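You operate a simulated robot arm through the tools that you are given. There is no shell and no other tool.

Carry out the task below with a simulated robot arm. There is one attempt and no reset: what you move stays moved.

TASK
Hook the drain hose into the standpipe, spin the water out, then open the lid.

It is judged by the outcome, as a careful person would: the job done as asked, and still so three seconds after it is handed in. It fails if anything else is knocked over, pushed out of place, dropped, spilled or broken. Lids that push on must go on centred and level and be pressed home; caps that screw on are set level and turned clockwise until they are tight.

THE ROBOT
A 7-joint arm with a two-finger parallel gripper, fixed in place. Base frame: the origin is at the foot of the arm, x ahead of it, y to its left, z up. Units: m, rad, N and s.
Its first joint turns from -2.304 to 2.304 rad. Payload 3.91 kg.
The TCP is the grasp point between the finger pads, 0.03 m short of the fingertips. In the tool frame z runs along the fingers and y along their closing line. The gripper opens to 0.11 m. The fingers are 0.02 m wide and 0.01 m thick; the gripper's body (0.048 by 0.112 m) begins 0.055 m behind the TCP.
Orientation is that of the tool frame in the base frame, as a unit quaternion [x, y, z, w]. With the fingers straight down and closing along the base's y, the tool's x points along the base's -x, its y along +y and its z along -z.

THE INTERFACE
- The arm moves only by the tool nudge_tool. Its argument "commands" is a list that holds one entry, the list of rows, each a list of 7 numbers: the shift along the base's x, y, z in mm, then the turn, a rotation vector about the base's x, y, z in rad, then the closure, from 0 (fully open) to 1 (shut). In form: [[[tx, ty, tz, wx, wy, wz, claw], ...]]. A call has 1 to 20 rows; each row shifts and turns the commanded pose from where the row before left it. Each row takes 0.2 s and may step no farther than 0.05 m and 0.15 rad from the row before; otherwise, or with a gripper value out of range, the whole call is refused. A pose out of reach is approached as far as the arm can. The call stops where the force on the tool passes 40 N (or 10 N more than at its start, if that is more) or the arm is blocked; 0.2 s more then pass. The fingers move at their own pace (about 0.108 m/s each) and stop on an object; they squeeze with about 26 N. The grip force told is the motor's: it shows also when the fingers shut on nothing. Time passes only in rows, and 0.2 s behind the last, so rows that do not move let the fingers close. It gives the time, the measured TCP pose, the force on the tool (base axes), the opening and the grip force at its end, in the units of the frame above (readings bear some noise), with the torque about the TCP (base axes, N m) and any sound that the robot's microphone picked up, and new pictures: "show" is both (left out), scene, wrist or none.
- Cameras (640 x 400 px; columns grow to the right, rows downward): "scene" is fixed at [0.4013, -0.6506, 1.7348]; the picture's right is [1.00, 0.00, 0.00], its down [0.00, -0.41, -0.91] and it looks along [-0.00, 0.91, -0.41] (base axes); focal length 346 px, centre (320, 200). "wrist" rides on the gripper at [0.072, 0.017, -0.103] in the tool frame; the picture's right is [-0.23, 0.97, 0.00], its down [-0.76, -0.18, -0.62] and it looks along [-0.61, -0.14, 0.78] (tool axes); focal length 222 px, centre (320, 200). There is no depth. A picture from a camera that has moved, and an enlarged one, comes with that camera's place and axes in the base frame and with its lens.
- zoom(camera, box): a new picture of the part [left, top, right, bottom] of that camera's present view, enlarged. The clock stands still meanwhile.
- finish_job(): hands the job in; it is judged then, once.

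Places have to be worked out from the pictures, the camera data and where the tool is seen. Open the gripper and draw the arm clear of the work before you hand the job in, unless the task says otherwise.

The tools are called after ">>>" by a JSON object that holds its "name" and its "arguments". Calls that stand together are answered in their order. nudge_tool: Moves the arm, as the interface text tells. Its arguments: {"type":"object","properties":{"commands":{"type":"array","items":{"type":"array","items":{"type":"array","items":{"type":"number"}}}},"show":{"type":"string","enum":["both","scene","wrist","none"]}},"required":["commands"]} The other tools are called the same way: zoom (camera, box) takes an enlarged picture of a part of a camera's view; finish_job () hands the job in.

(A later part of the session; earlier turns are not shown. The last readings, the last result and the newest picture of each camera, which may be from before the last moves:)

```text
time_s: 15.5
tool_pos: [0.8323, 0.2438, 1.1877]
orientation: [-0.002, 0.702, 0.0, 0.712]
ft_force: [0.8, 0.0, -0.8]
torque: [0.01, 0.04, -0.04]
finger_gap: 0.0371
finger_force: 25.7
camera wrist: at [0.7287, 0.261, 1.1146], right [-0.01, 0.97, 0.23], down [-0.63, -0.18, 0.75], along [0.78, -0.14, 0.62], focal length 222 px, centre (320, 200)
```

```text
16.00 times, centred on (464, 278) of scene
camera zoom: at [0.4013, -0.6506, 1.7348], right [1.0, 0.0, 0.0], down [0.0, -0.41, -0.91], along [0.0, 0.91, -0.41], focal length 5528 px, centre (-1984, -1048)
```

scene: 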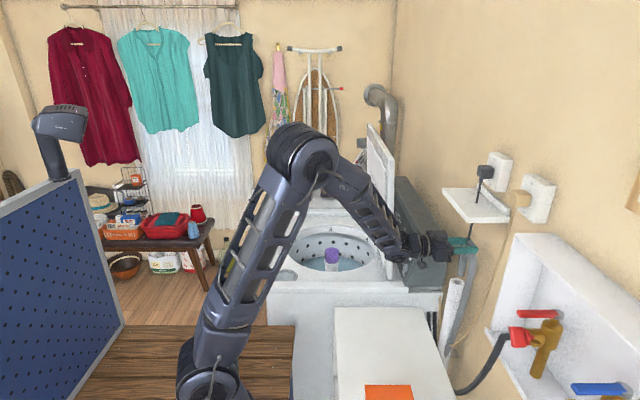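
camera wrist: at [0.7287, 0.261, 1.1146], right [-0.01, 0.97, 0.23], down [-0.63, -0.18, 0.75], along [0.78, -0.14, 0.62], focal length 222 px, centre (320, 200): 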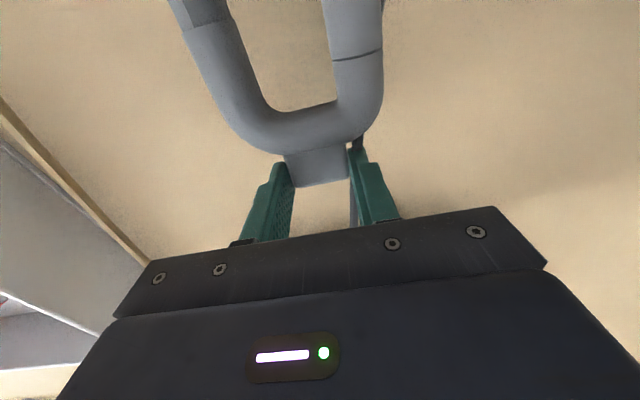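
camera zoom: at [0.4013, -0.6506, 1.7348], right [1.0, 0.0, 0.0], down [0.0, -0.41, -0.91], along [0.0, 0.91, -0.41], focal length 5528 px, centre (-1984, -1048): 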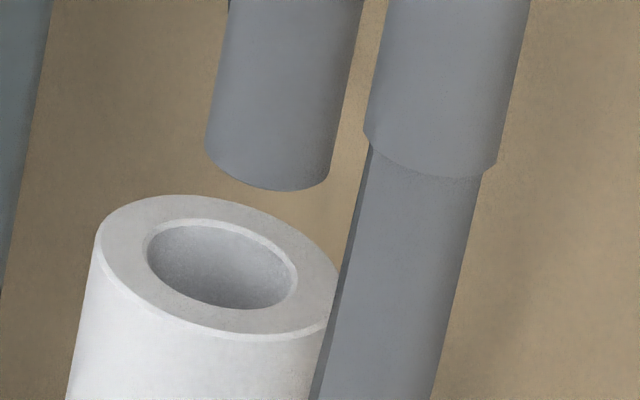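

The leg is vertical to within about 0.8°. I put its tip near (0.858, 0.275, 1.054) and the pipe mouth near (0.8535, 0.275, 1.026). I'll trim x by about -4 mm and lower until the tip is just above the rim, then check again.

>>> {"name": "nudge_tool", "arguments": {"commands": [[[-3, 0.4, 0, 0, 0.01, 0, 1], [0, 0, -12, 0, 0, 0, 1], [0, 0, -10, 0, 0, 0, 1], [0, 0, 0, 0, 0, 0, 1]]], "show": "scene"}}

>>> {"name": "zoom", "arguments": {"camera": "scene", "box": [448, 268, 480, 288]}}

>>> {"name": "zoom", "arguments": {"camera": "scene", "box": [440, 250, 500, 300]}}

```text
time_s: 16.5
tool_pos: [0.8276, 0.2454, 1.1653]
orientation: [-0.003, 0.706, 0.002, 0.708]
ft_force: [-0.3, 0.6, -0.4]
torque: [-0.01, 0.03, 0.02]
finger_gap: 0.0373
finger_force: 26.1
```

scene: 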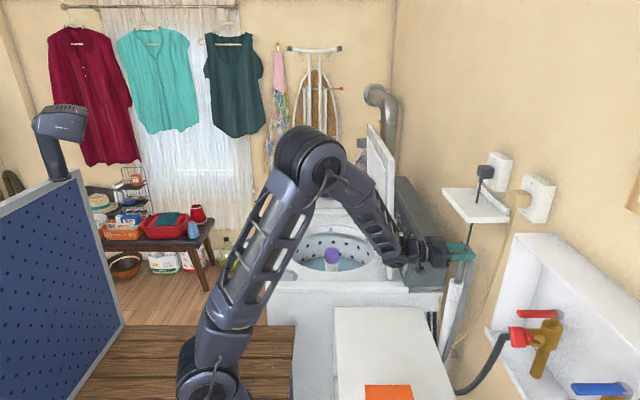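

```text
16.00 times, centred on (464, 278) of scene
camera zoom: at [0.4013, -0.6506, 1.7348], right [1.0, 0.0, 0.0], down [0.0, -0.41, -0.91], along [0.0, 0.91, -0.41], focal length 5528 px, centre (-1984, -1048)
```

zoom: 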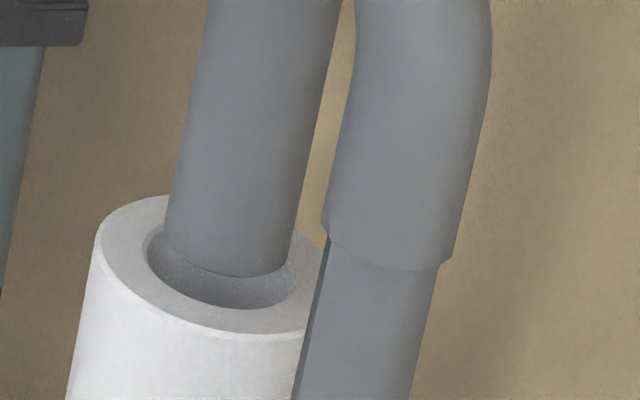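

```text
8.00 times, centred on (470, 275) of scene
camera zoom: at [0.4013, -0.6506, 1.7348], right [1.0, 0.0, 0.0], down [0.0, -0.41, -0.91], along [0.0, 0.91, -0.41], focal length 2764 px, centre (-880, -400)
```

zoom: 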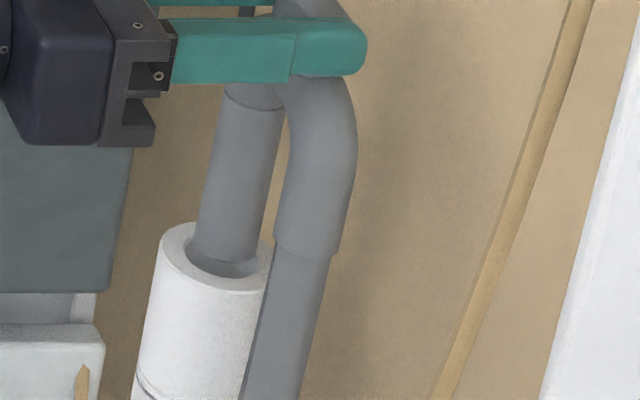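

With about 6 mm still to go, the tip projects straight onto the centre of the bore. I'll lower it gently in small steps, watching the force.

>>> {"name": "nudge_tool", "arguments": {"commands": [[[0, 0, -6, 0, 0, 0, 1], [0, 0, -6, 0, 0, 0, 1], [0, 0, -6, 0, 0, 0, 1], [0, 0, 0, 0, 0, 0, 1]]], "show": "none"}}

>>> {"name": "zoom", "arguments": {"camera": "scene", "box": [448, 268, 480, 288]}}

```text
time_s: 17.5
tool_pos: [0.8288, 0.2449, 1.1475]
orientation: [-0.002, 0.706, 0.001, 0.708]
ft_force: [0.5, 0.5, -0.9]
torque: [-0.05, 0.03, 0.0]
finger_gap: 0.0372
finger_force: 26.2
```

```text
16.00 times, centred on (464, 278) of scene
camera zoom: at [0.4013, -0.6506, 1.7348], right [1.0, 0.0, 0.0], down [0.0, -0.41, -0.91], along [0.0, 0.91, -0.41], focal length 5528 px, centre (-1984, -1048)
```

zoom: 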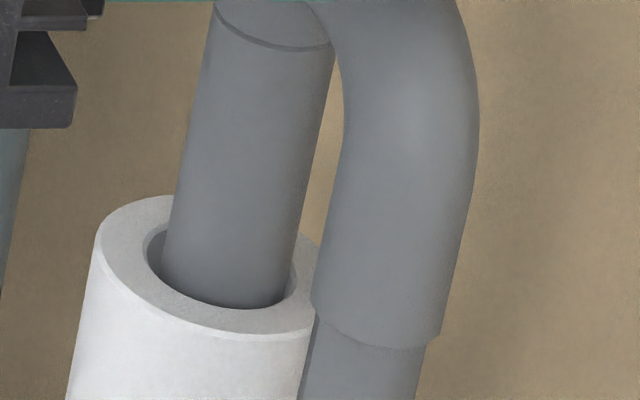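

The leg has entered the bore with no side force. I'll keep lowering it in small steps.

>>> {"name": "nudge_tool", "arguments": {"commands": [[[0, 0, -8, 0, 0, 0, 1], [0, 0, -8, 0, 0, 0, 1], [0, 0, -8, 0, 0, 0, 1], [0, 0, -8, 0, 0, 0, 1], [0, 0, -8, 0, 0, 0, 1], [0, 0, -8, 0, 0, 0, 1], [0, 0, 0, 0, 0, 0, 1]]], "show": "none"}}

>>> {"name": "zoom", "arguments": {"camera": "scene", "box": [440, 250, 500, 300]}}

```text
time_s: 19.1
tool_pos: [0.8291, 0.2456, 1.1013]
orientation: [-0.002, 0.706, 0.001, 0.708]
ft_force: [-0.4, -3.1, 19.4]
torque: [0.1, -0.37, -0.03]
finger_gap: 0.037
finger_force: 25.9
```

```text
8.00 times, centred on (470, 275) of scene
camera zoom: at [0.4013, -0.6506, 1.7348], right [1.0, 0.0, 0.0], down [0.0, -0.41, -0.91], along [0.0, 0.91, -0.41], focal length 2764 px, centre (-880, -400)
```

zoom: 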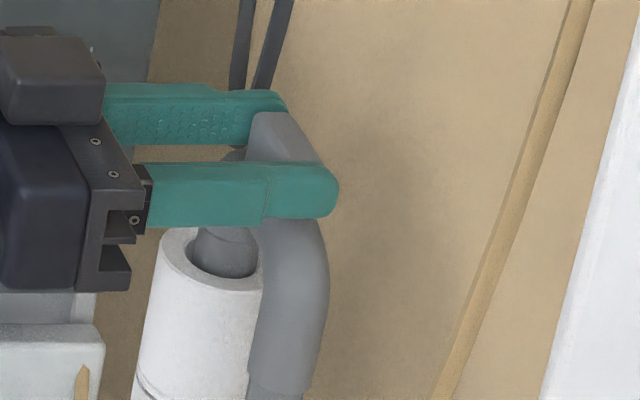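

A resistance of about 19 N appeared with the collar mark near the rim. I'll look closely before deciding whether it's seated or binding.

>>> {"name": "zoom", "arguments": {"camera": "scene", "box": [448, 268, 480, 288]}}

>>> {"name": "zoom", "arguments": {"camera": "wrist", "box": [160, 0, 480, 200]}}

```text
16.00 times, centred on (464, 278) of scene
camera zoom: at [0.4013, -0.6506, 1.7348], right [1.0, 0.0, 0.0], down [0.0, -0.41, -0.91], along [0.0, 0.91, -0.41], focal length 5528 px, centre (-1984, -1048)
```

zoom: 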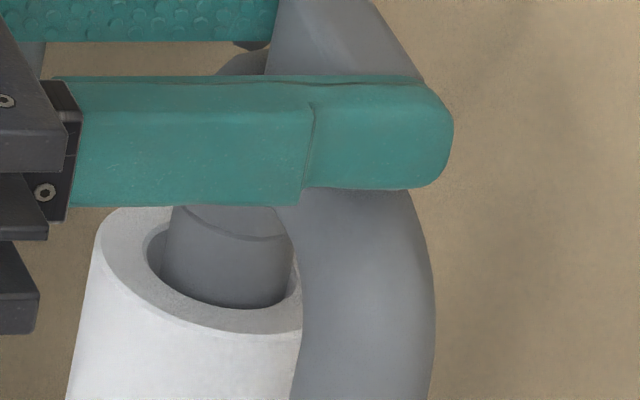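

```text
2.00 times, centred on (320, 100) of wrist
camera zoom: at [0.7257, 0.2615, 1.0295], right [0.0, 0.97, 0.23], down [-0.63, -0.18, 0.76], along [0.78, -0.14, 0.61], focal length 444 px, centre (320, 400)
```

zoom: 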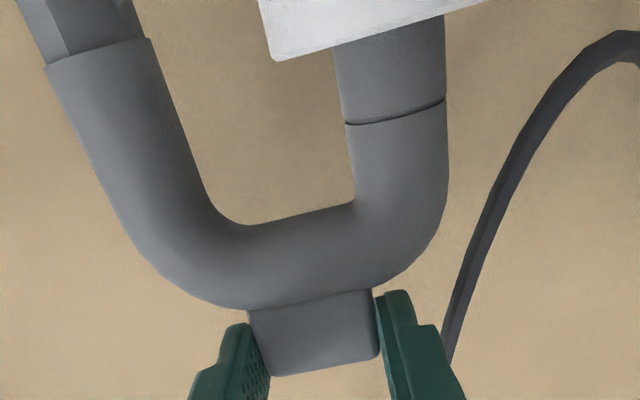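

The collar is still about 18 mm above the rim, so this is likely the tip catching a ledge inside. I'll lift 6 mm, trim x by -1 and y by +1.5 mm, and try lowering again.

>>> {"name": "nudge_tool", "arguments": {"commands": [[[0, 0, 6, 0, 0, 0, 1], [-1, 1.5, 0, 0, 0, 0, 1], [0, 0, -4, 0, 0, 0, 1], [0, 0, -4, 0, 0, 0, 1], [0, 0, 0, 0, 0, 0, 1]]], "show": "none"}}

```text
time_s: 20.3
tool_pos: [0.8276, 0.2461, 1.1001]
orientation: [-0.002, 0.706, 0.002, 0.708]
ft_force: [1.2, -9.5, 20.8]
torque: [-0.11, -0.59, -0.35]
finger_gap: 0.0378
finger_force: 25.8
```

Side force rose, so the leg is against the +y wall. I'll try shifting the other way in y.

>>> {"name": "nudge_tool", "arguments": {"commands": [[[0, 0, 6, 0, 0, 0, 1], [0, -3.5, 0, 0, 0, 0, 1], [0, 0, -4, 0, 0, 0, 1], [0, 0, -2, 0, 0, 0, 1], [0, 0, 0, 0, 0, 0, 1]]], "show": "none"}}

```text
time_s: 21.5
tool_pos: [0.8278, 0.2435, 1.1004]
orientation: [-0.001, 0.706, 0.001, 0.708]
ft_force: [-2.2, 0.3, 8.2]
torque: [0.26, 0.05, 0.08]
finger_gap: 0.0372
finger_force: 26.4
```

The axial force is smaller and centred now (8 N). I'll press down a little more from here.

>>> {"name": "nudge_tool", "arguments": {"commands": [[[0, 0, -3, 0, 0, 0, 1], [0, 0, -3, 0, 0, 0, 1], [0, 0, 0, 0, 0, 0, 1]]], "show": "none"}}

```text
time_s: 22.3
tool_pos: [0.8295, 0.2433, 1.0968]
orientation: [-0.001, 0.704, 0.001, 0.71]
ft_force: [0.2, 0.6, 7.4]
torque: [0.22, -0.27, -0.04]
finger_gap: 0.0371
finger_force: 26.3
stopped in row 3: the force on the tool passed its limit at 41 N (the readings are from after the stop); the commanded pose is now the measured one
```

>>> {"name": "zoom", "arguments": {"camera": "scene", "box": [448, 262, 480, 288]}}

>>> {"name": "zoom", "arguments": {"camera": "wrist", "box": [160, 0, 480, 200]}}

>>> {"name": "zoom", "arguments": {"camera": "scene", "box": [420, 240, 500, 360]}}

```text
15.38 times, centred on (464, 275) of scene
camera zoom: at [0.4013, -0.6506, 1.7348], right [1.0, 0.0, 0.0], down [0.0, -0.41, -0.91], along [0.0, 0.91, -0.41], focal length 5315 px, centre (-1895, -954)
```

zoom: 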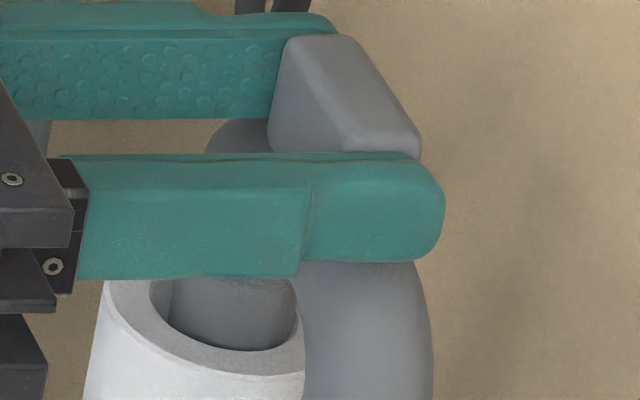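

```text
2.00 times, centred on (320, 100) of wrist
camera zoom: at [0.7259, 0.2603, 1.0237], right [-0.01, 0.97, 0.23], down [-0.63, -0.18, 0.76], along [0.78, -0.14, 0.61], focal length 444 px, centre (320, 400)
```

zoom: 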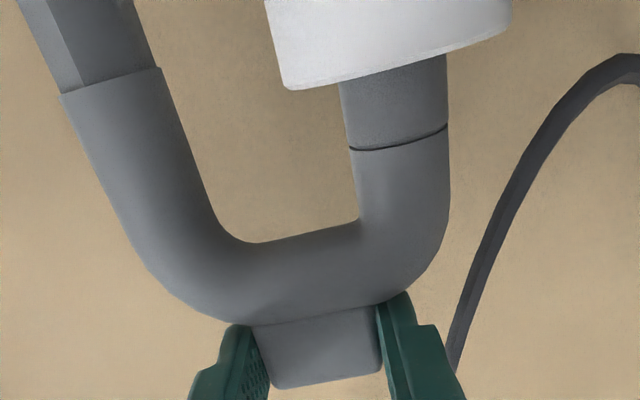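

```text
3.33 times, centred on (460, 300) of scene
camera zoom: at [0.4013, -0.6506, 1.7348], right [1.0, 0.0, 0.0], down [0.0, -0.41, -0.91], along [0.0, 0.91, -0.41], focal length 1152 px, centre (-147, -133)
```

zoom: 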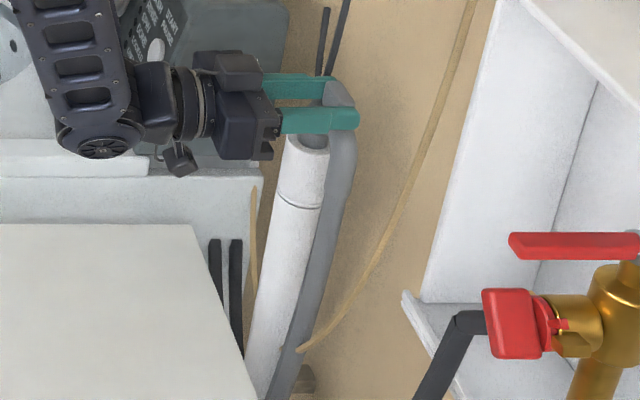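

The resistance comes at the same depth whatever the side offset. It's centred on the leg and matches the pipe's coupling seam at about 60 mm, so the leg has bottomed out in the pipe. I'll ease off the downward load, release, and see if the hook stays put.

>>> {"name": "nudge_tool", "arguments": {"commands": [[[0, 0, 1, 0, 0, 0, 1], [0, 0, 0, 0, 0, 0, 0.8], [0, 0, 0, 0, 0, 0, 0.6], [0, 0, 0, 0, 0, 0, 0.45], [0, 0, 0, 0, 0, 0, 0.45], [0, 0, 0, 0, 0, 0, 0.45]]]}}

>>> {"name": "zoom", "arguments": {"camera": "scene", "box": [440, 250, 500, 300]}}

>>> {"name": "zoom", "arguments": {"camera": "wrist", "box": [160, 0, 480, 200]}}

```text
time_s: 23.7
tool_pos: [0.8295, 0.2429, 1.0958]
orientation: [-0.001, 0.704, 0.001, 0.71]
ft_force: [0.8, -3.4, 16.8]
torque: [0.1, -0.27, -0.07]
finger_gap: 0.0579
finger_force: 0.0
camera wrist: at [0.726, 0.2602, 1.0238], right [0.0, 0.97, 0.23], down [-0.63, -0.18, 0.76], along [0.78, -0.14, 0.61], focal length 222 px, centre (320, 200)
```

scene: 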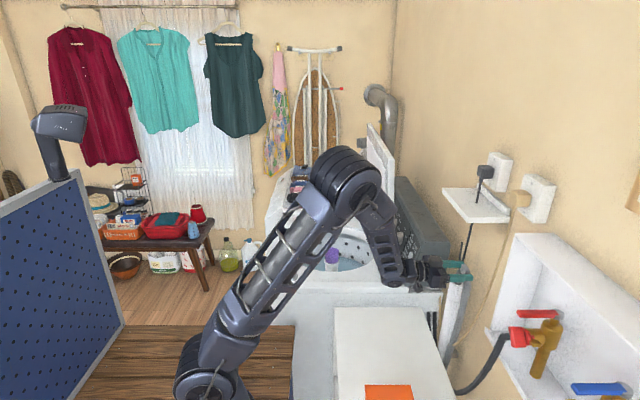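
wrist: 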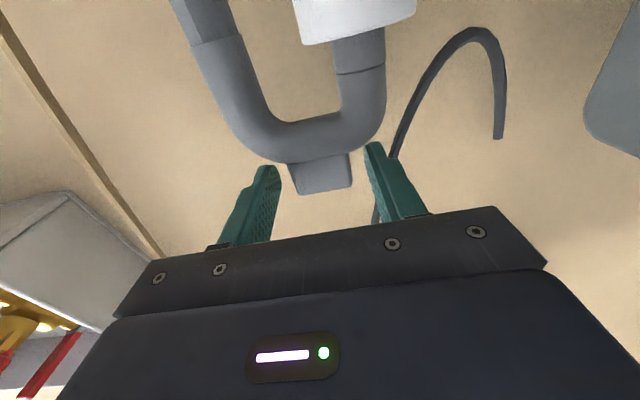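

```text
8.00 times, centred on (470, 275) of scene
camera zoom: at [0.4013, -0.6506, 1.7348], right [1.0, 0.0, 0.0], down [0.0, -0.41, -0.91], along [0.0, 0.91, -0.41], focal length 2764 px, centre (-880, -400)
```

zoom: 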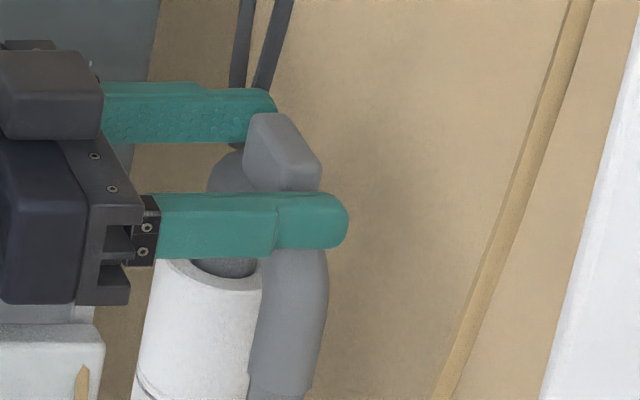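

```text
2.00 times, centred on (320, 100) of wrist
camera zoom: at [0.726, 0.2602, 1.0238], right [0.0, 0.97, 0.23], down [-0.63, -0.18, 0.76], along [0.78, -0.14, 0.61], focal length 444 px, centre (320, 400)
```

zoom: 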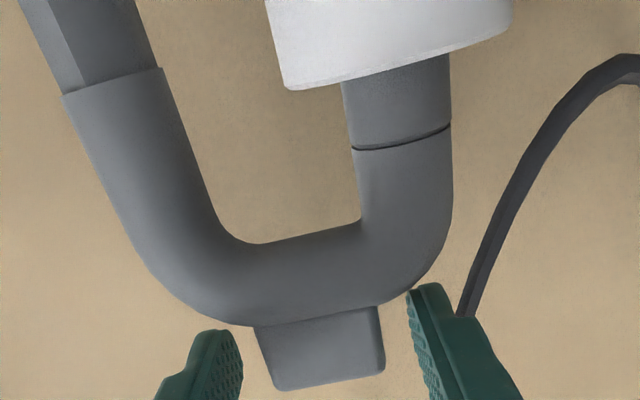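

The fingers are open but still show 17 N upward, so they may be resting on the bend's shoulders. I'll raise a few millimetres and check that the hook doesn't move with them.

>>> {"name": "nudge_tool", "arguments": {"commands": [[[0, 0, 3, 0, 0, 0, 0.45], [0, 0, 3, 0, 0, 0, 0.45], [0, 0, 0, 0, 0, 0, 0.45]]], "show": "wrist"}}

>>> {"name": "zoom", "arguments": {"camera": "scene", "box": [440, 250, 500, 300]}}

```text
time_s: 24.5
tool_pos: [0.8298, 0.2432, 1.1021]
orientation: [-0.002, 0.705, 0.001, 0.709]
ft_force: [0.5, -0.2, -0.2]
torque: [-0.02, 0.0, 0.03]
finger_gap: 0.0605
finger_force: 0.1
camera wrist: at [0.7256, 0.2606, 1.03], right [0.0, 0.97, 0.23], down [-0.63, -0.18, 0.76], along [0.78, -0.14, 0.61], focal length 222 px, centre (320, 200)
```

wrist: 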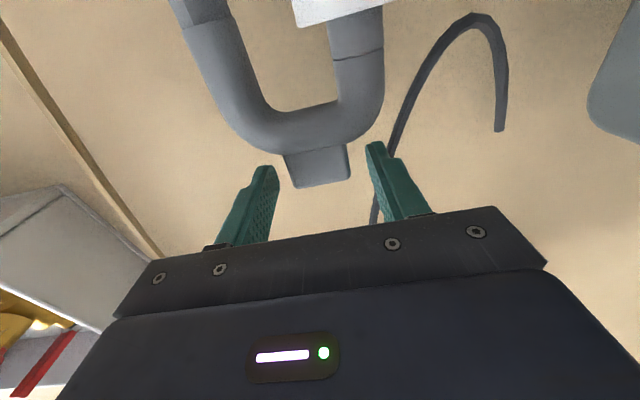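

```text
8.00 times, centred on (470, 275) of scene
camera zoom: at [0.4013, -0.6506, 1.7348], right [1.0, 0.0, 0.0], down [0.0, -0.41, -0.91], along [0.0, 0.91, -0.41], focal length 2764 px, centre (-880, -400)
```

zoom: 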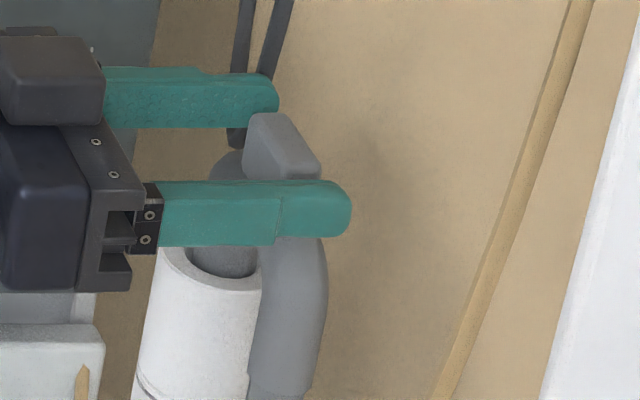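

Force is zero and the hook stayed in the pipe. I'll withdraw straight back along -x and look over the hook, the lid and the panel.

>>> {"name": "nudge_tool", "arguments": {"commands": [[[-20, 0, 0, 0, 0, 0, 0.45], [-30, 0, 0, 0, 0, 0, 0.45], [-40, 0, 0, 0, 0, 0, 0.45], [-40, 0, 0, 0, 0, 0, 0.45], [-40, -10, 10, 0, 0, 0, 0.45], [-40, -20, 20, 0, 0, 0, 0.45]]]}}

>>> {"name": "zoom", "arguments": {"camera": "scene", "box": [440, 250, 500, 300]}}

>>> {"name": "zoom", "arguments": {"camera": "scene", "box": [350, 110, 460, 300]}}

```text
time_s: 25.9
tool_pos: [0.6195, 0.2115, 1.1321]
orientation: [-0.001, 0.705, 0.001, 0.71]
ft_force: [0.3, 0.8, -0.8]
torque: [-0.01, -0.04, -0.01]
finger_gap: 0.0604
finger_force: 0.1
camera wrist: at [0.5153, 0.2282, 1.0599], right [0.0, 0.97, 0.23], down [-0.63, -0.18, 0.76], along [0.78, -0.14, 0.61], focal length 222 px, centre (320, 200)
```

scene: 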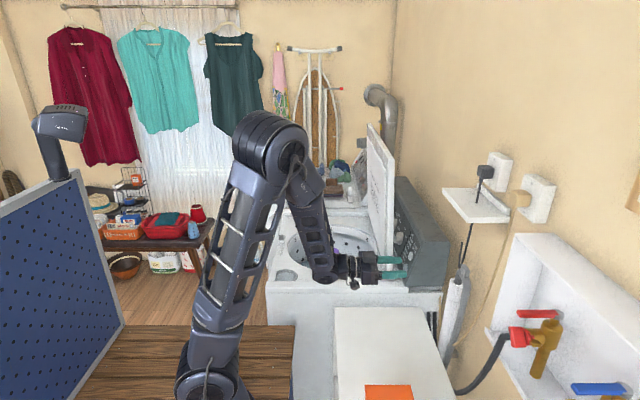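
wrist: 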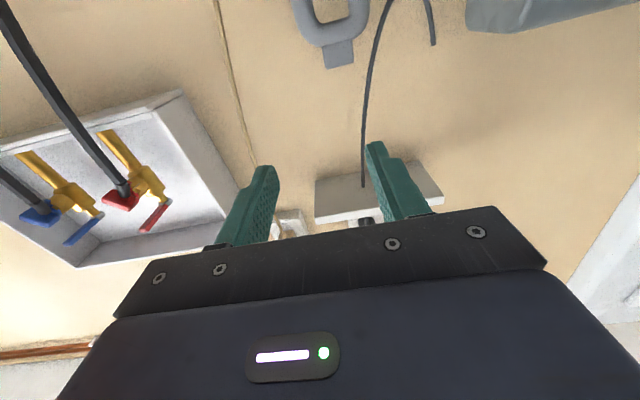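

```text
8.00 times, centred on (470, 275) of scene
camera zoom: at [0.4013, -0.6506, 1.7348], right [1.0, 0.0, 0.0], down [0.0, -0.41, -0.91], along [0.0, 0.91, -0.41], focal length 2764 px, centre (-880, -400)
```

zoom: 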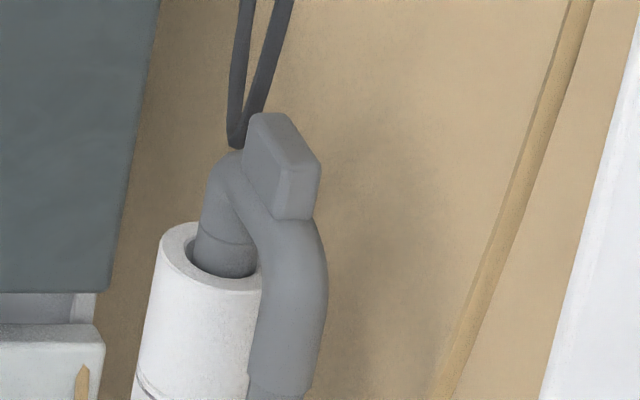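

```text
2.11 times, centred on (405, 205) of scene
camera zoom: at [0.4013, -0.6506, 1.7348], right [1.0, 0.0, 0.0], down [0.0, -0.41, -0.91], along [0.0, 0.91, -0.41], focal length 727 px, centre (141, 190)
```

zoom: 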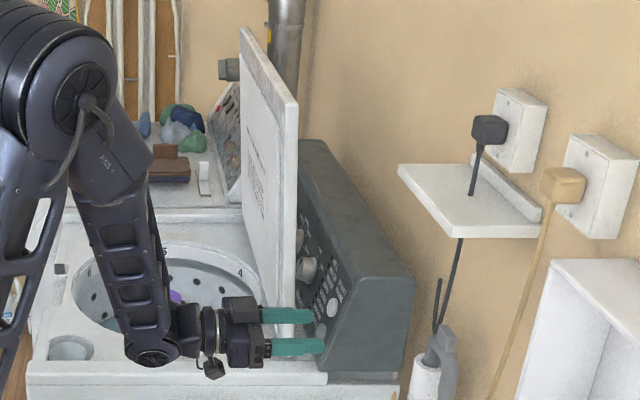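

The hook stands in the pipe on its own. Next is closing the lid. It stands nearly upright: near edge at y about 0.444, hinge at x about 0.67 and z about 0.91, top edge at x about 0.64 and z about 1.39. I'll back off, raise, and turn the tool down again.

>>> {"name": "nudge_tool", "arguments": {"commands": [[[-15, 0, 20, 0, 0.1428, 0, 0.3], [-15, 0, 25, 0, 0.1428, 0, 0.3], [-15, 0, 25, 0, 0.1428, 0, 0.3], [-15, 0, 25, 0, 0.1428, 0, 0.3], [-15, 0, 25, 0, 0.1428, 0, 0.3], [-15, 0, 25, 0, 0.1428, 0, 0.3], [-15, 0, 25, 0, 0.1428, 0, 0.3], [-15, 0, 25, 0, 0.1428, 0, 0.3], [-15, 0, 25, 0, 0.1428, 0, 0.3], [0, 0, 25, 0, 0.1428, 0, 0.3], [0, 0, 20, 0, 0.1428, 0, 0.3]]]}}

```text
time_s: 28.3
tool_pos: [0.4838, 0.214, 1.3985]
orientation: [-0.001, 1.0, 0.002, 0.003]
ft_force: [-0.6, -0.8, 0.3]
torque: [-0.01, -0.02, -0.01]
finger_gap: 0.0769
finger_force: 0.0
camera wrist: at [0.4097, 0.2301, 1.5021], right [0.23, 0.97, 0.01], down [0.76, -0.18, 0.63], along [0.61, -0.14, -0.78], focal length 222 px, centre (320, 200)
```

scene: 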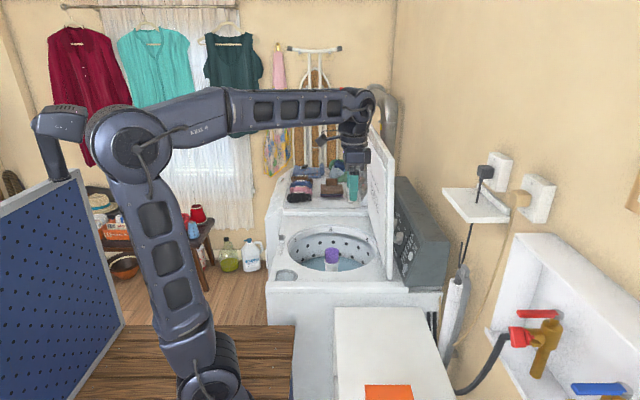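
wrist: 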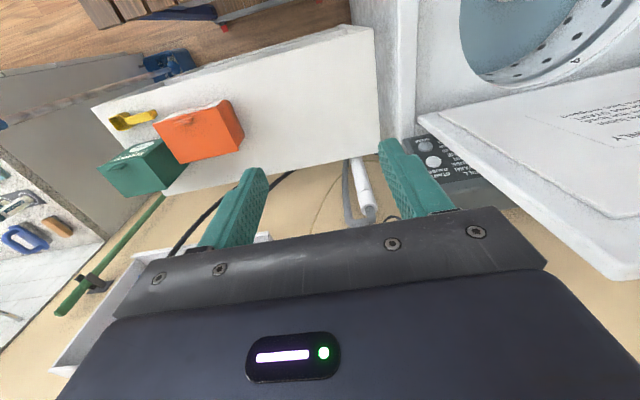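

From this view the lid's top near corner is at about (0.637, 0.44, 1.385). I'll yaw the tool 90° so the fingers close along x, and move beside that corner on the near side, ready to straddle the lid edge.

>>> {"name": "nudge_tool", "arguments": {"commands": [[[14, 8, 0, 0, 0, 0.1428, 0], [14, 8, 0, 0, 0, 0.1428, 0], [14, 8, 0, 0, 0, 0.1428, 0], [14, 10, 0, 0, 0, 0.1428, 0], [14, 12, 0, 0, 0, 0.1428, 0], [14, 14, 0, 0, 0, 0.1428, 0], [14, 15, 0, 0, 0, 0.1428, 0], [14, 15, 0, 0, 0, 0.1428, 0], [14, 15, 0, 0, 0, 0.1428, 0], [14, 15, 0, 0, 0, 0.1428, 0], [13, 15, 0, 0, 0, 0.1428, 0]]]}}

```text
time_s: 30.7
tool_pos: [0.6363, 0.3489, 1.3984]
orientation: [0.708, -0.706, -0.003, -0.002]
ft_force: [-0.7, -0.7, 0.5]
torque: [0.03, -0.07, 0.01]
finger_gap: 0.1102
finger_force: 0.1
camera wrist: at [0.6194, 0.2759, 1.5016], right [-0.97, 0.22, 0.01], down [0.18, 0.76, 0.63], along [0.14, 0.61, -0.78], focal length 222 px, centre (320, 200)
```

scene: 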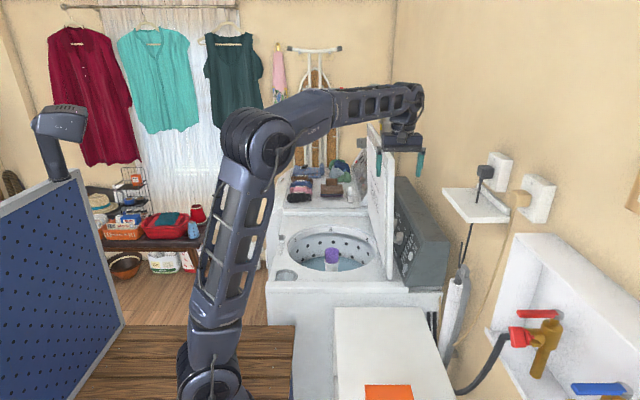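
wrist: 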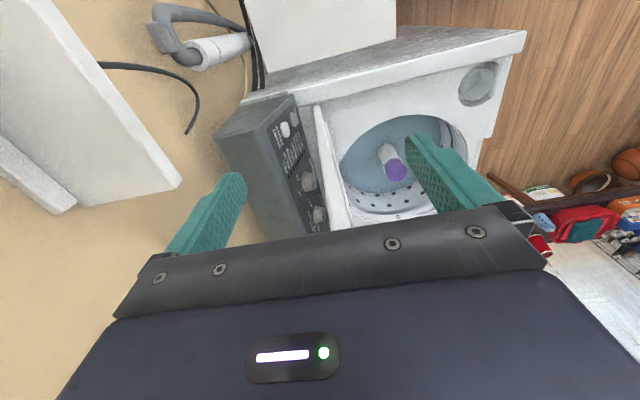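

The lid sits between the fingers in the wrist view, and the panel is now visible. I'll zoom in on both.

>>> {"name": "zoom", "arguments": {"camera": "wrist", "box": [220, 80, 420, 240]}}

>>> {"name": "zoom", "arguments": {"camera": "wrist", "box": [250, 90, 346, 230]}}

>>> {"name": "zoom", "arguments": {"camera": "scene", "box": [340, 110, 440, 190]}}

```text
2.50 times, centred on (320, 160) of wrist
camera zoom: at [0.6194, 0.2759, 1.5016], right [-0.97, 0.22, 0.01], down [0.18, 0.76, 0.63], along [0.14, 0.61, -0.78], focal length 555 px, centre (320, 300)
```

zoom: 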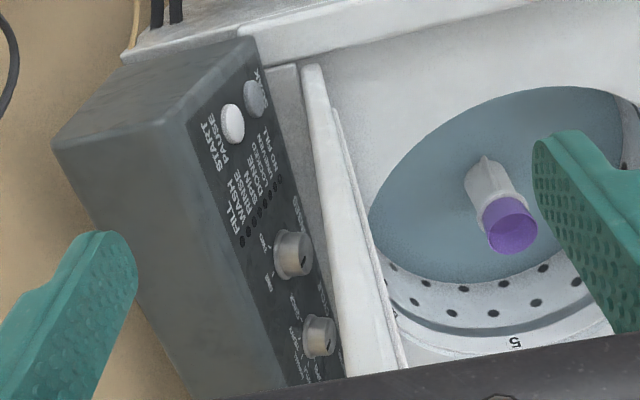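

```text
2.86 times, centred on (298, 160) of wrist
camera zoom: at [0.6194, 0.2759, 1.5016], right [-0.97, 0.22, 0.01], down [0.18, 0.76, 0.63], along [0.14, 0.61, -0.78], focal length 635 px, centre (383, 314)
```

zoom: 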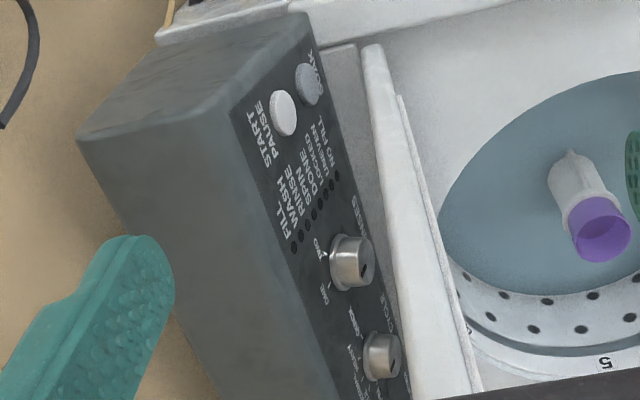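

```text
5.00 times, centred on (390, 150) of scene
camera zoom: at [0.4013, -0.6506, 1.7348], right [1.0, 0.0, 0.0], down [0.0, -0.41, -0.91], along [0.0, 0.91, -0.41], focal length 1727 px, centre (-30, 450)
```

zoom: 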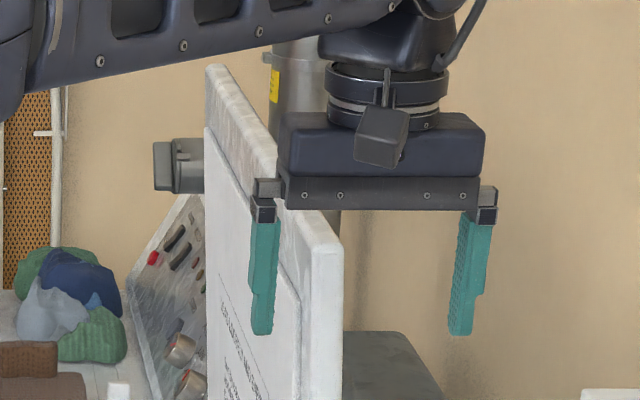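

The fingers will straddle the lid's top edge. I'll lower 22 mm and slide +y over the near-top corner.

>>> {"name": "nudge_tool", "arguments": {"commands": [[[0, 0, -22, 0, 0, 0, 0], [0, 40, 0, 0, 0, 0, 0], [0, 40, 0, 0, 0, 0, 0], [0, 30, 0, 0, 0, 0, 0]]]}}

>>> {"name": "zoom", "arguments": {"camera": "scene", "box": [340, 110, 440, 190]}}

```text
time_s: 31.7
tool_pos: [0.6367, 0.4573, 1.3746]
orientation: [-0.706, 0.708, 0.004, 0.002]
ft_force: [-0.5, 0.6, 1.2]
torque: [0.05, -0.03, 0.02]
finger_gap: 0.11
finger_force: 0.2
camera wrist: at [0.6197, 0.3838, 1.4794], right [-0.97, 0.23, 0.0], down [0.18, 0.76, 0.63], along [0.14, 0.61, -0.78], focal length 222 px, centre (320, 200)
```

scene: 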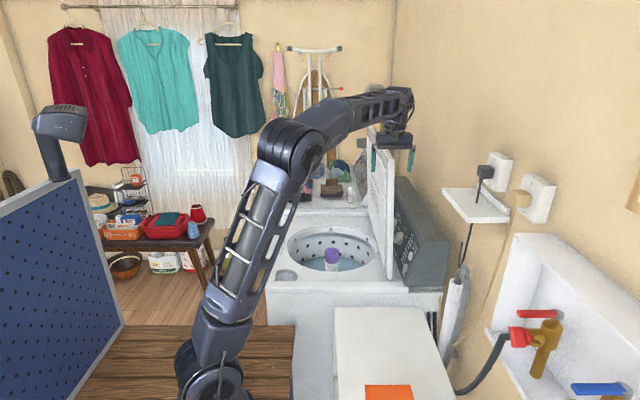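
wrist: 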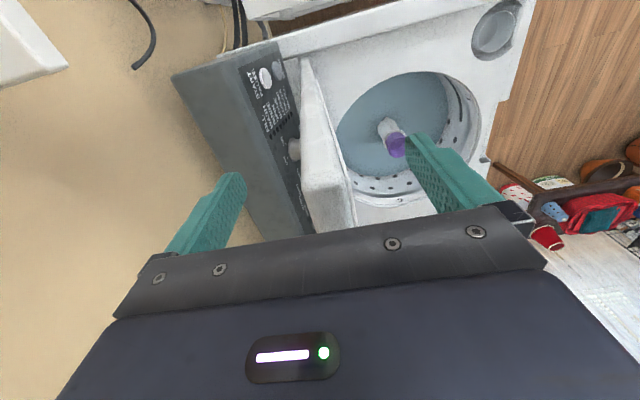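

```text
5.00 times, centred on (390, 150) of scene
camera zoom: at [0.4013, -0.6506, 1.7348], right [1.0, 0.0, 0.0], down [0.0, -0.41, -0.91], along [0.0, 0.91, -0.41], focal length 1727 px, centre (-30, 450)
```

zoom: 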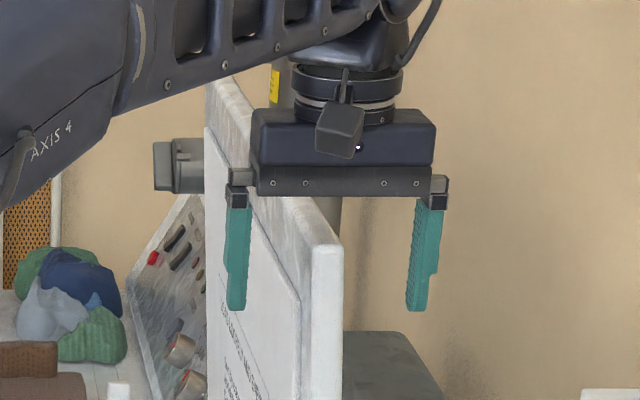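

>>> {"name": "zoom", "arguments": {"camera": "wrist", "box": [240, 40, 420, 240]}}

```text
2.00 times, centred on (330, 140) of wrist
camera zoom: at [0.6197, 0.3838, 1.4794], right [-0.97, 0.23, 0.0], down [0.18, 0.76, 0.63], along [0.14, 0.61, -0.78], focal length 444 px, centre (300, 320)
```

zoom: 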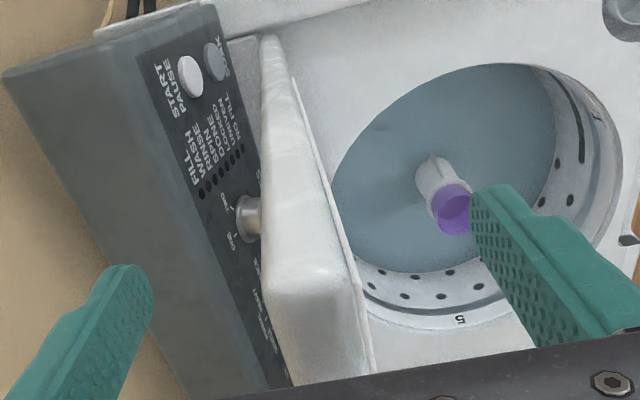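

The lid edge (x 0.622–0.640, top z 1.395) is well inside the fingers. I'll narrow the gap to cage it loosely, then follow an arc about the hinge (x 0.67, z 0.91), starting with three steps.

>>> {"name": "nudge_tool", "arguments": {"commands": [[[-3, 0, 0, 0, 0, 0, 0.55], [0, 0, 0, 0, 0, 0, 0.55], [-46, 0, -6, 0, -0.1, 0, 0.55], [-45, 0, -10, 0, -0.1, 0, 0.55], [-44, 0, -15, 0, -0.1, 0, 0.55]]]}}

>>> {"name": "zoom", "arguments": {"camera": "scene", "box": [320, 110, 440, 210]}}

```text
time_s: 32.9
tool_pos: [0.4988, 0.4597, 1.3437]
orientation: [0.699, -0.699, 0.103, -0.107]
ft_force: [1.1, -1.2, -0.1]
torque: [0.03, 0.06, 0.0]
finger_gap: 0.0495
finger_force: 0.1
camera wrist: at [0.4517, 0.3858, 1.4381], right [-0.93, 0.23, -0.28], down [-0.01, 0.76, 0.65], along [0.36, 0.61, -0.7], focal length 222 px, centre (320, 200)
```

scene: 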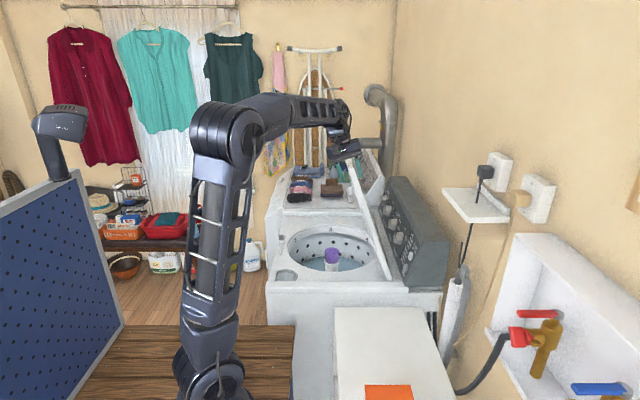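
wrist: 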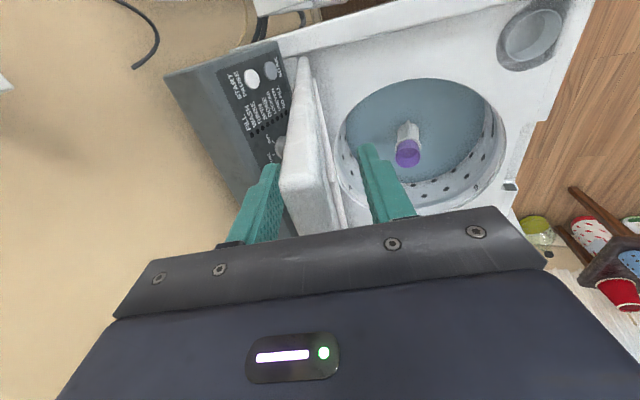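

```text
4.00 times, centred on (380, 160) of scene
camera zoom: at [0.4013, -0.6506, 1.7348], right [1.0, 0.0, 0.0], down [0.0, -0.41, -0.91], along [0.0, 0.91, -0.41], focal length 1382 px, centre (80, 360)
```

zoom: 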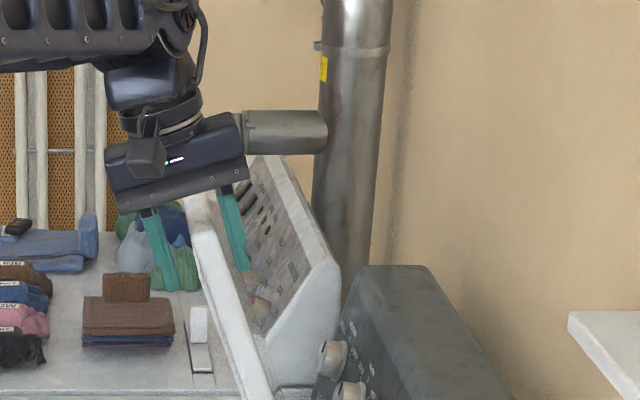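

The lid follows in the cage with negligible force. I'll continue the arc.

>>> {"name": "nudge_tool", "arguments": {"commands": [[[-42, 0, -19, 0, -0.1, 0, 0.55], [-40, 0, -23, 0, -0.1, 0, 0.55], [-38, 0, -27, 0, -0.1, 0, 0.55], [-35, 0, -31, 0, -0.1, 0, 0.55]]]}}

>>> {"name": "zoom", "arguments": {"camera": "scene", "box": [260, 110, 440, 260]}}

```text
time_s: 33.9
tool_pos: [0.3444, 0.4574, 1.2431]
orientation: [0.666, -0.663, 0.239, -0.245]
ft_force: [0.7, -0.5, 0.0]
torque: [0.03, 0.03, 0.0]
finger_gap: 0.0495
finger_force: 0.1
camera wrist: at [0.2647, 0.3846, 1.3116], right [-0.75, 0.23, -0.62], down [-0.27, 0.76, 0.6], along [0.61, 0.61, -0.5], focal length 222 px, centre (320, 200)
```

scene: 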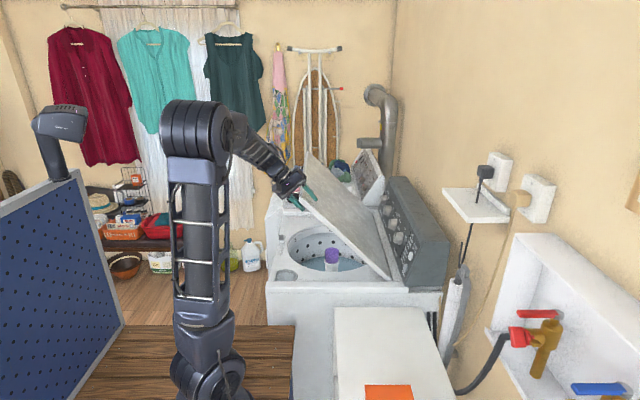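
wrist: 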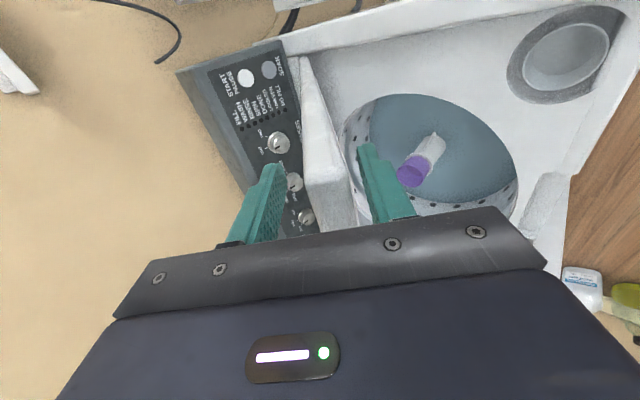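

```text
2.67 times, centred on (350, 185) of scene
camera zoom: at [0.4013, -0.6506, 1.7348], right [1.0, 0.0, 0.0], down [0.0, -0.41, -0.91], along [0.0, 0.91, -0.41], focal length 921 px, centre (240, 240)
```

zoom: 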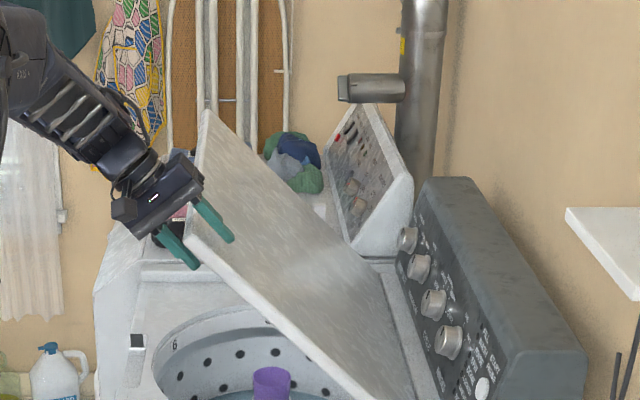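

Lid at about 45°, still smooth. A few more steps.

>>> {"name": "nudge_tool", "arguments": {"commands": [[[-32, 0, -34, 0, -0.1, 0, 0.55], [-28, 0, -37, 0, -0.1, 0, 0.55], [-24, 0, -40, 0, -0.1, 0, 0.55]]]}}

>>> {"name": "zoom", "arguments": {"camera": "scene", "box": [240, 150, 450, 300]}}

```text
time_s: 34.7
tool_pos: [0.2615, 0.4586, 1.1335]
orientation: [0.622, -0.62, 0.336, -0.342]
ft_force: [0.6, -1.4, -0.3]
torque: [0.0, 0.05, 0.04]
finger_gap: 0.0495
finger_force: 0.1
camera wrist: at [0.1655, 0.3854, 1.1753], right [-0.53, 0.23, -0.82], down [-0.43, 0.76, 0.49], along [0.73, 0.61, -0.3], focal length 222 px, centre (320, 200)
```

scene: 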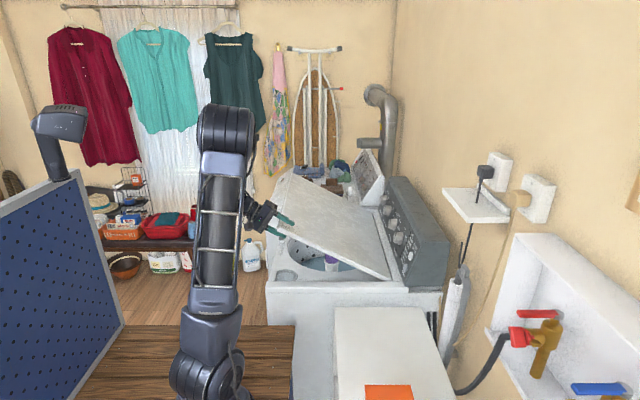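
wrist: 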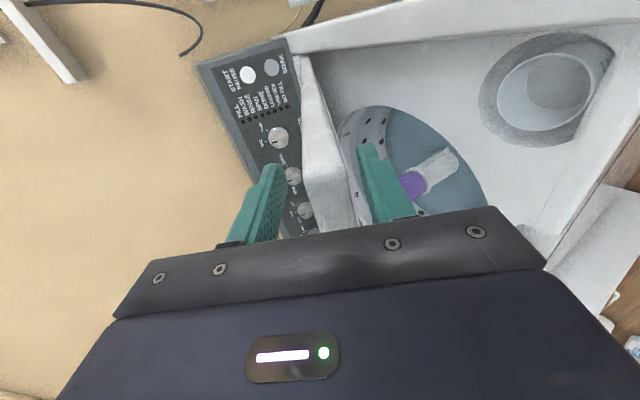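

```text
2.67 times, centred on (345, 225) of scene
camera zoom: at [0.4013, -0.6506, 1.7348], right [1.0, 0.0, 0.0], down [0.0, -0.41, -0.91], along [0.0, 0.91, -0.41], focal length 921 px, centre (253, 133)
```

zoom: 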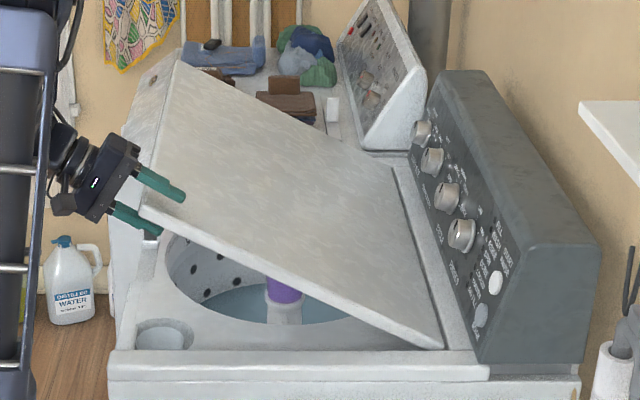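

Lid is about 29° above closed. Two more arc steps, then I'll check clearance for the lower finger.

>>> {"name": "nudge_tool", "arguments": {"commands": [[[-20, 0, -42, 0, -0.1, 0, 0.55], [-16, 0, -43, 0, -0.1, 0, 0.55]]]}}

>>> {"name": "zoom", "arguments": {"camera": "scene", "box": [240, 200, 450, 300]}}

```text
time_s: 35.3
tool_pos: [0.2259, 0.4582, 1.0484]
orientation: [0.585, -0.584, 0.395, -0.401]
ft_force: [-0.2, -0.1, 0.3]
torque: [0.03, 0.03, 0.02]
finger_gap: 0.0498
finger_force: 0.0
camera wrist: at [0.1223, 0.3853, 1.0706], right [-0.36, 0.23, -0.91], down [-0.52, 0.76, 0.4], along [0.78, 0.61, -0.15], focal length 222 px, centre (320, 200)
```

scene: 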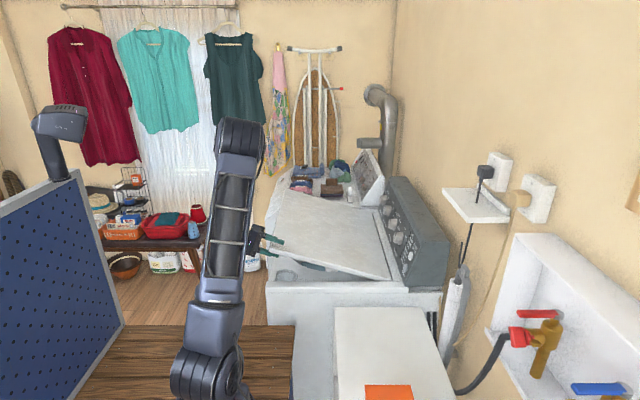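
wrist: 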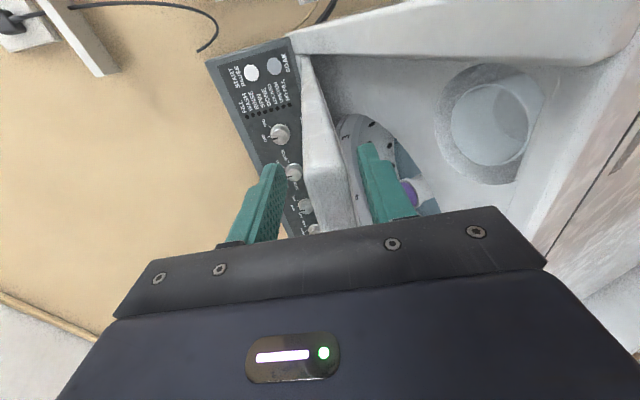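

```text
3.05 times, centred on (345, 250) of scene
camera zoom: at [0.4013, -0.6506, 1.7348], right [1.0, 0.0, 0.0], down [0.0, -0.41, -0.91], along [0.0, 0.91, -0.41], focal length 1053 px, centre (244, 48)
```

zoom: 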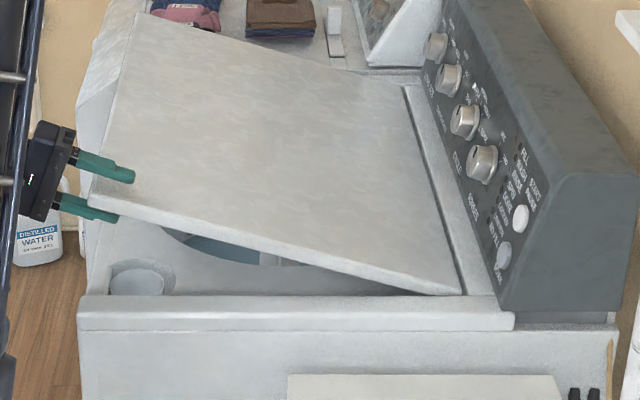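

The lid holds by itself about 17° above closed with no load on the fingers. I'll slide the fingers out along -y, rise, and turn the tool back down so I can press the lid shut from above.

>>> {"name": "nudge_tool", "arguments": {"commands": [[[0, -30, 0, 0, 0, 0, 0.55], [0, -35, 0, 0, 0, 0, 0.55], [0, -15, 40, 0, 0, 0, 0.55], [0, 0, 50, 0, 0, 0, 0.55], [0, 0, 50, 0, 0.14, 0, 0.8], [10, 0, 45, 0, 0.14, 0, 1], [20, 0, 40, 0, 0.14, 0, 1], [20, 0, 30, 0, 0.14, 0, 1], [20, 0, 20, 0, 0.14, 0, 1], [20, 0, 0, 0, 0.14, 0, 1], [20, 10, 0, 0, 0.14, 0, 1], [20, 20, 0, 0, 0.12, 0, 1], [20, 20, 0, 0, 0.1, 0, 1]]]}}

>>> {"name": "zoom", "arguments": {"camera": "scene", "box": [240, 200, 450, 300]}}

```text
time_s: 38.1
tool_pos: [0.3732, 0.4273, 1.3239]
orientation: [0.708, -0.706, -0.005, -0.002]
ft_force: [-0.5, 0.4, 0.2]
torque: [0.0, 0.0, -0.02]
finger_gap: 0.0
finger_force: 25.9
camera wrist: at [0.3561, 0.3537, 1.4273], right [-0.97, 0.23, 0.01], down [0.18, 0.76, 0.63], along [0.14, 0.61, -0.78], focal length 222 px, centre (320, 200)
```

scene: 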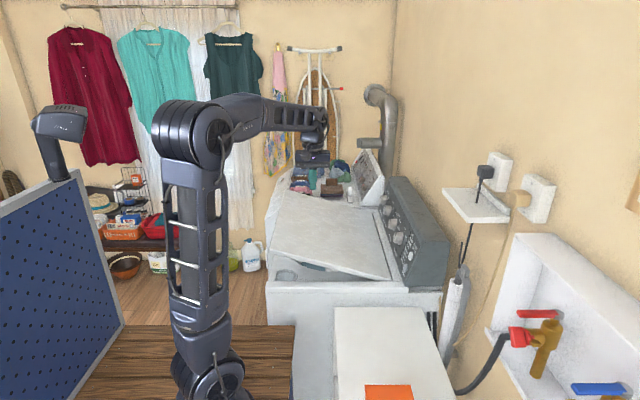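
wrist: 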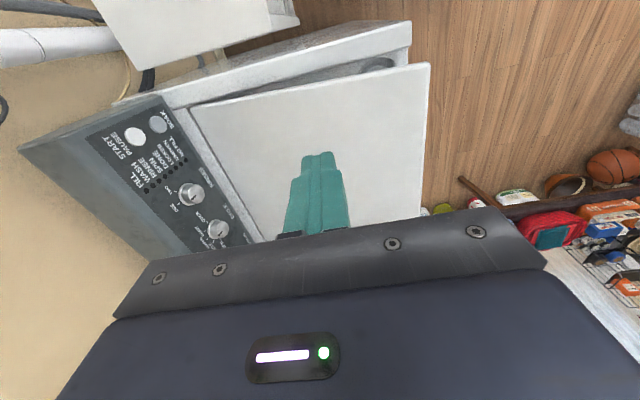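

```text
3.05 times, centred on (345, 250) of scene
camera zoom: at [0.4013, -0.6506, 1.7348], right [1.0, 0.0, 0.0], down [0.0, -0.41, -0.91], along [0.0, 0.91, -0.41], focal length 1053 px, centre (244, 48)
```

zoom: 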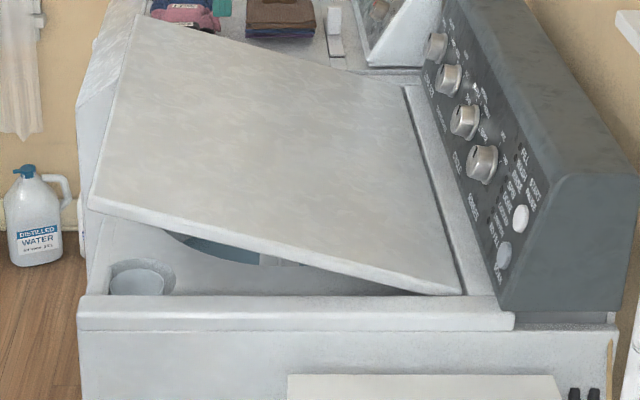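

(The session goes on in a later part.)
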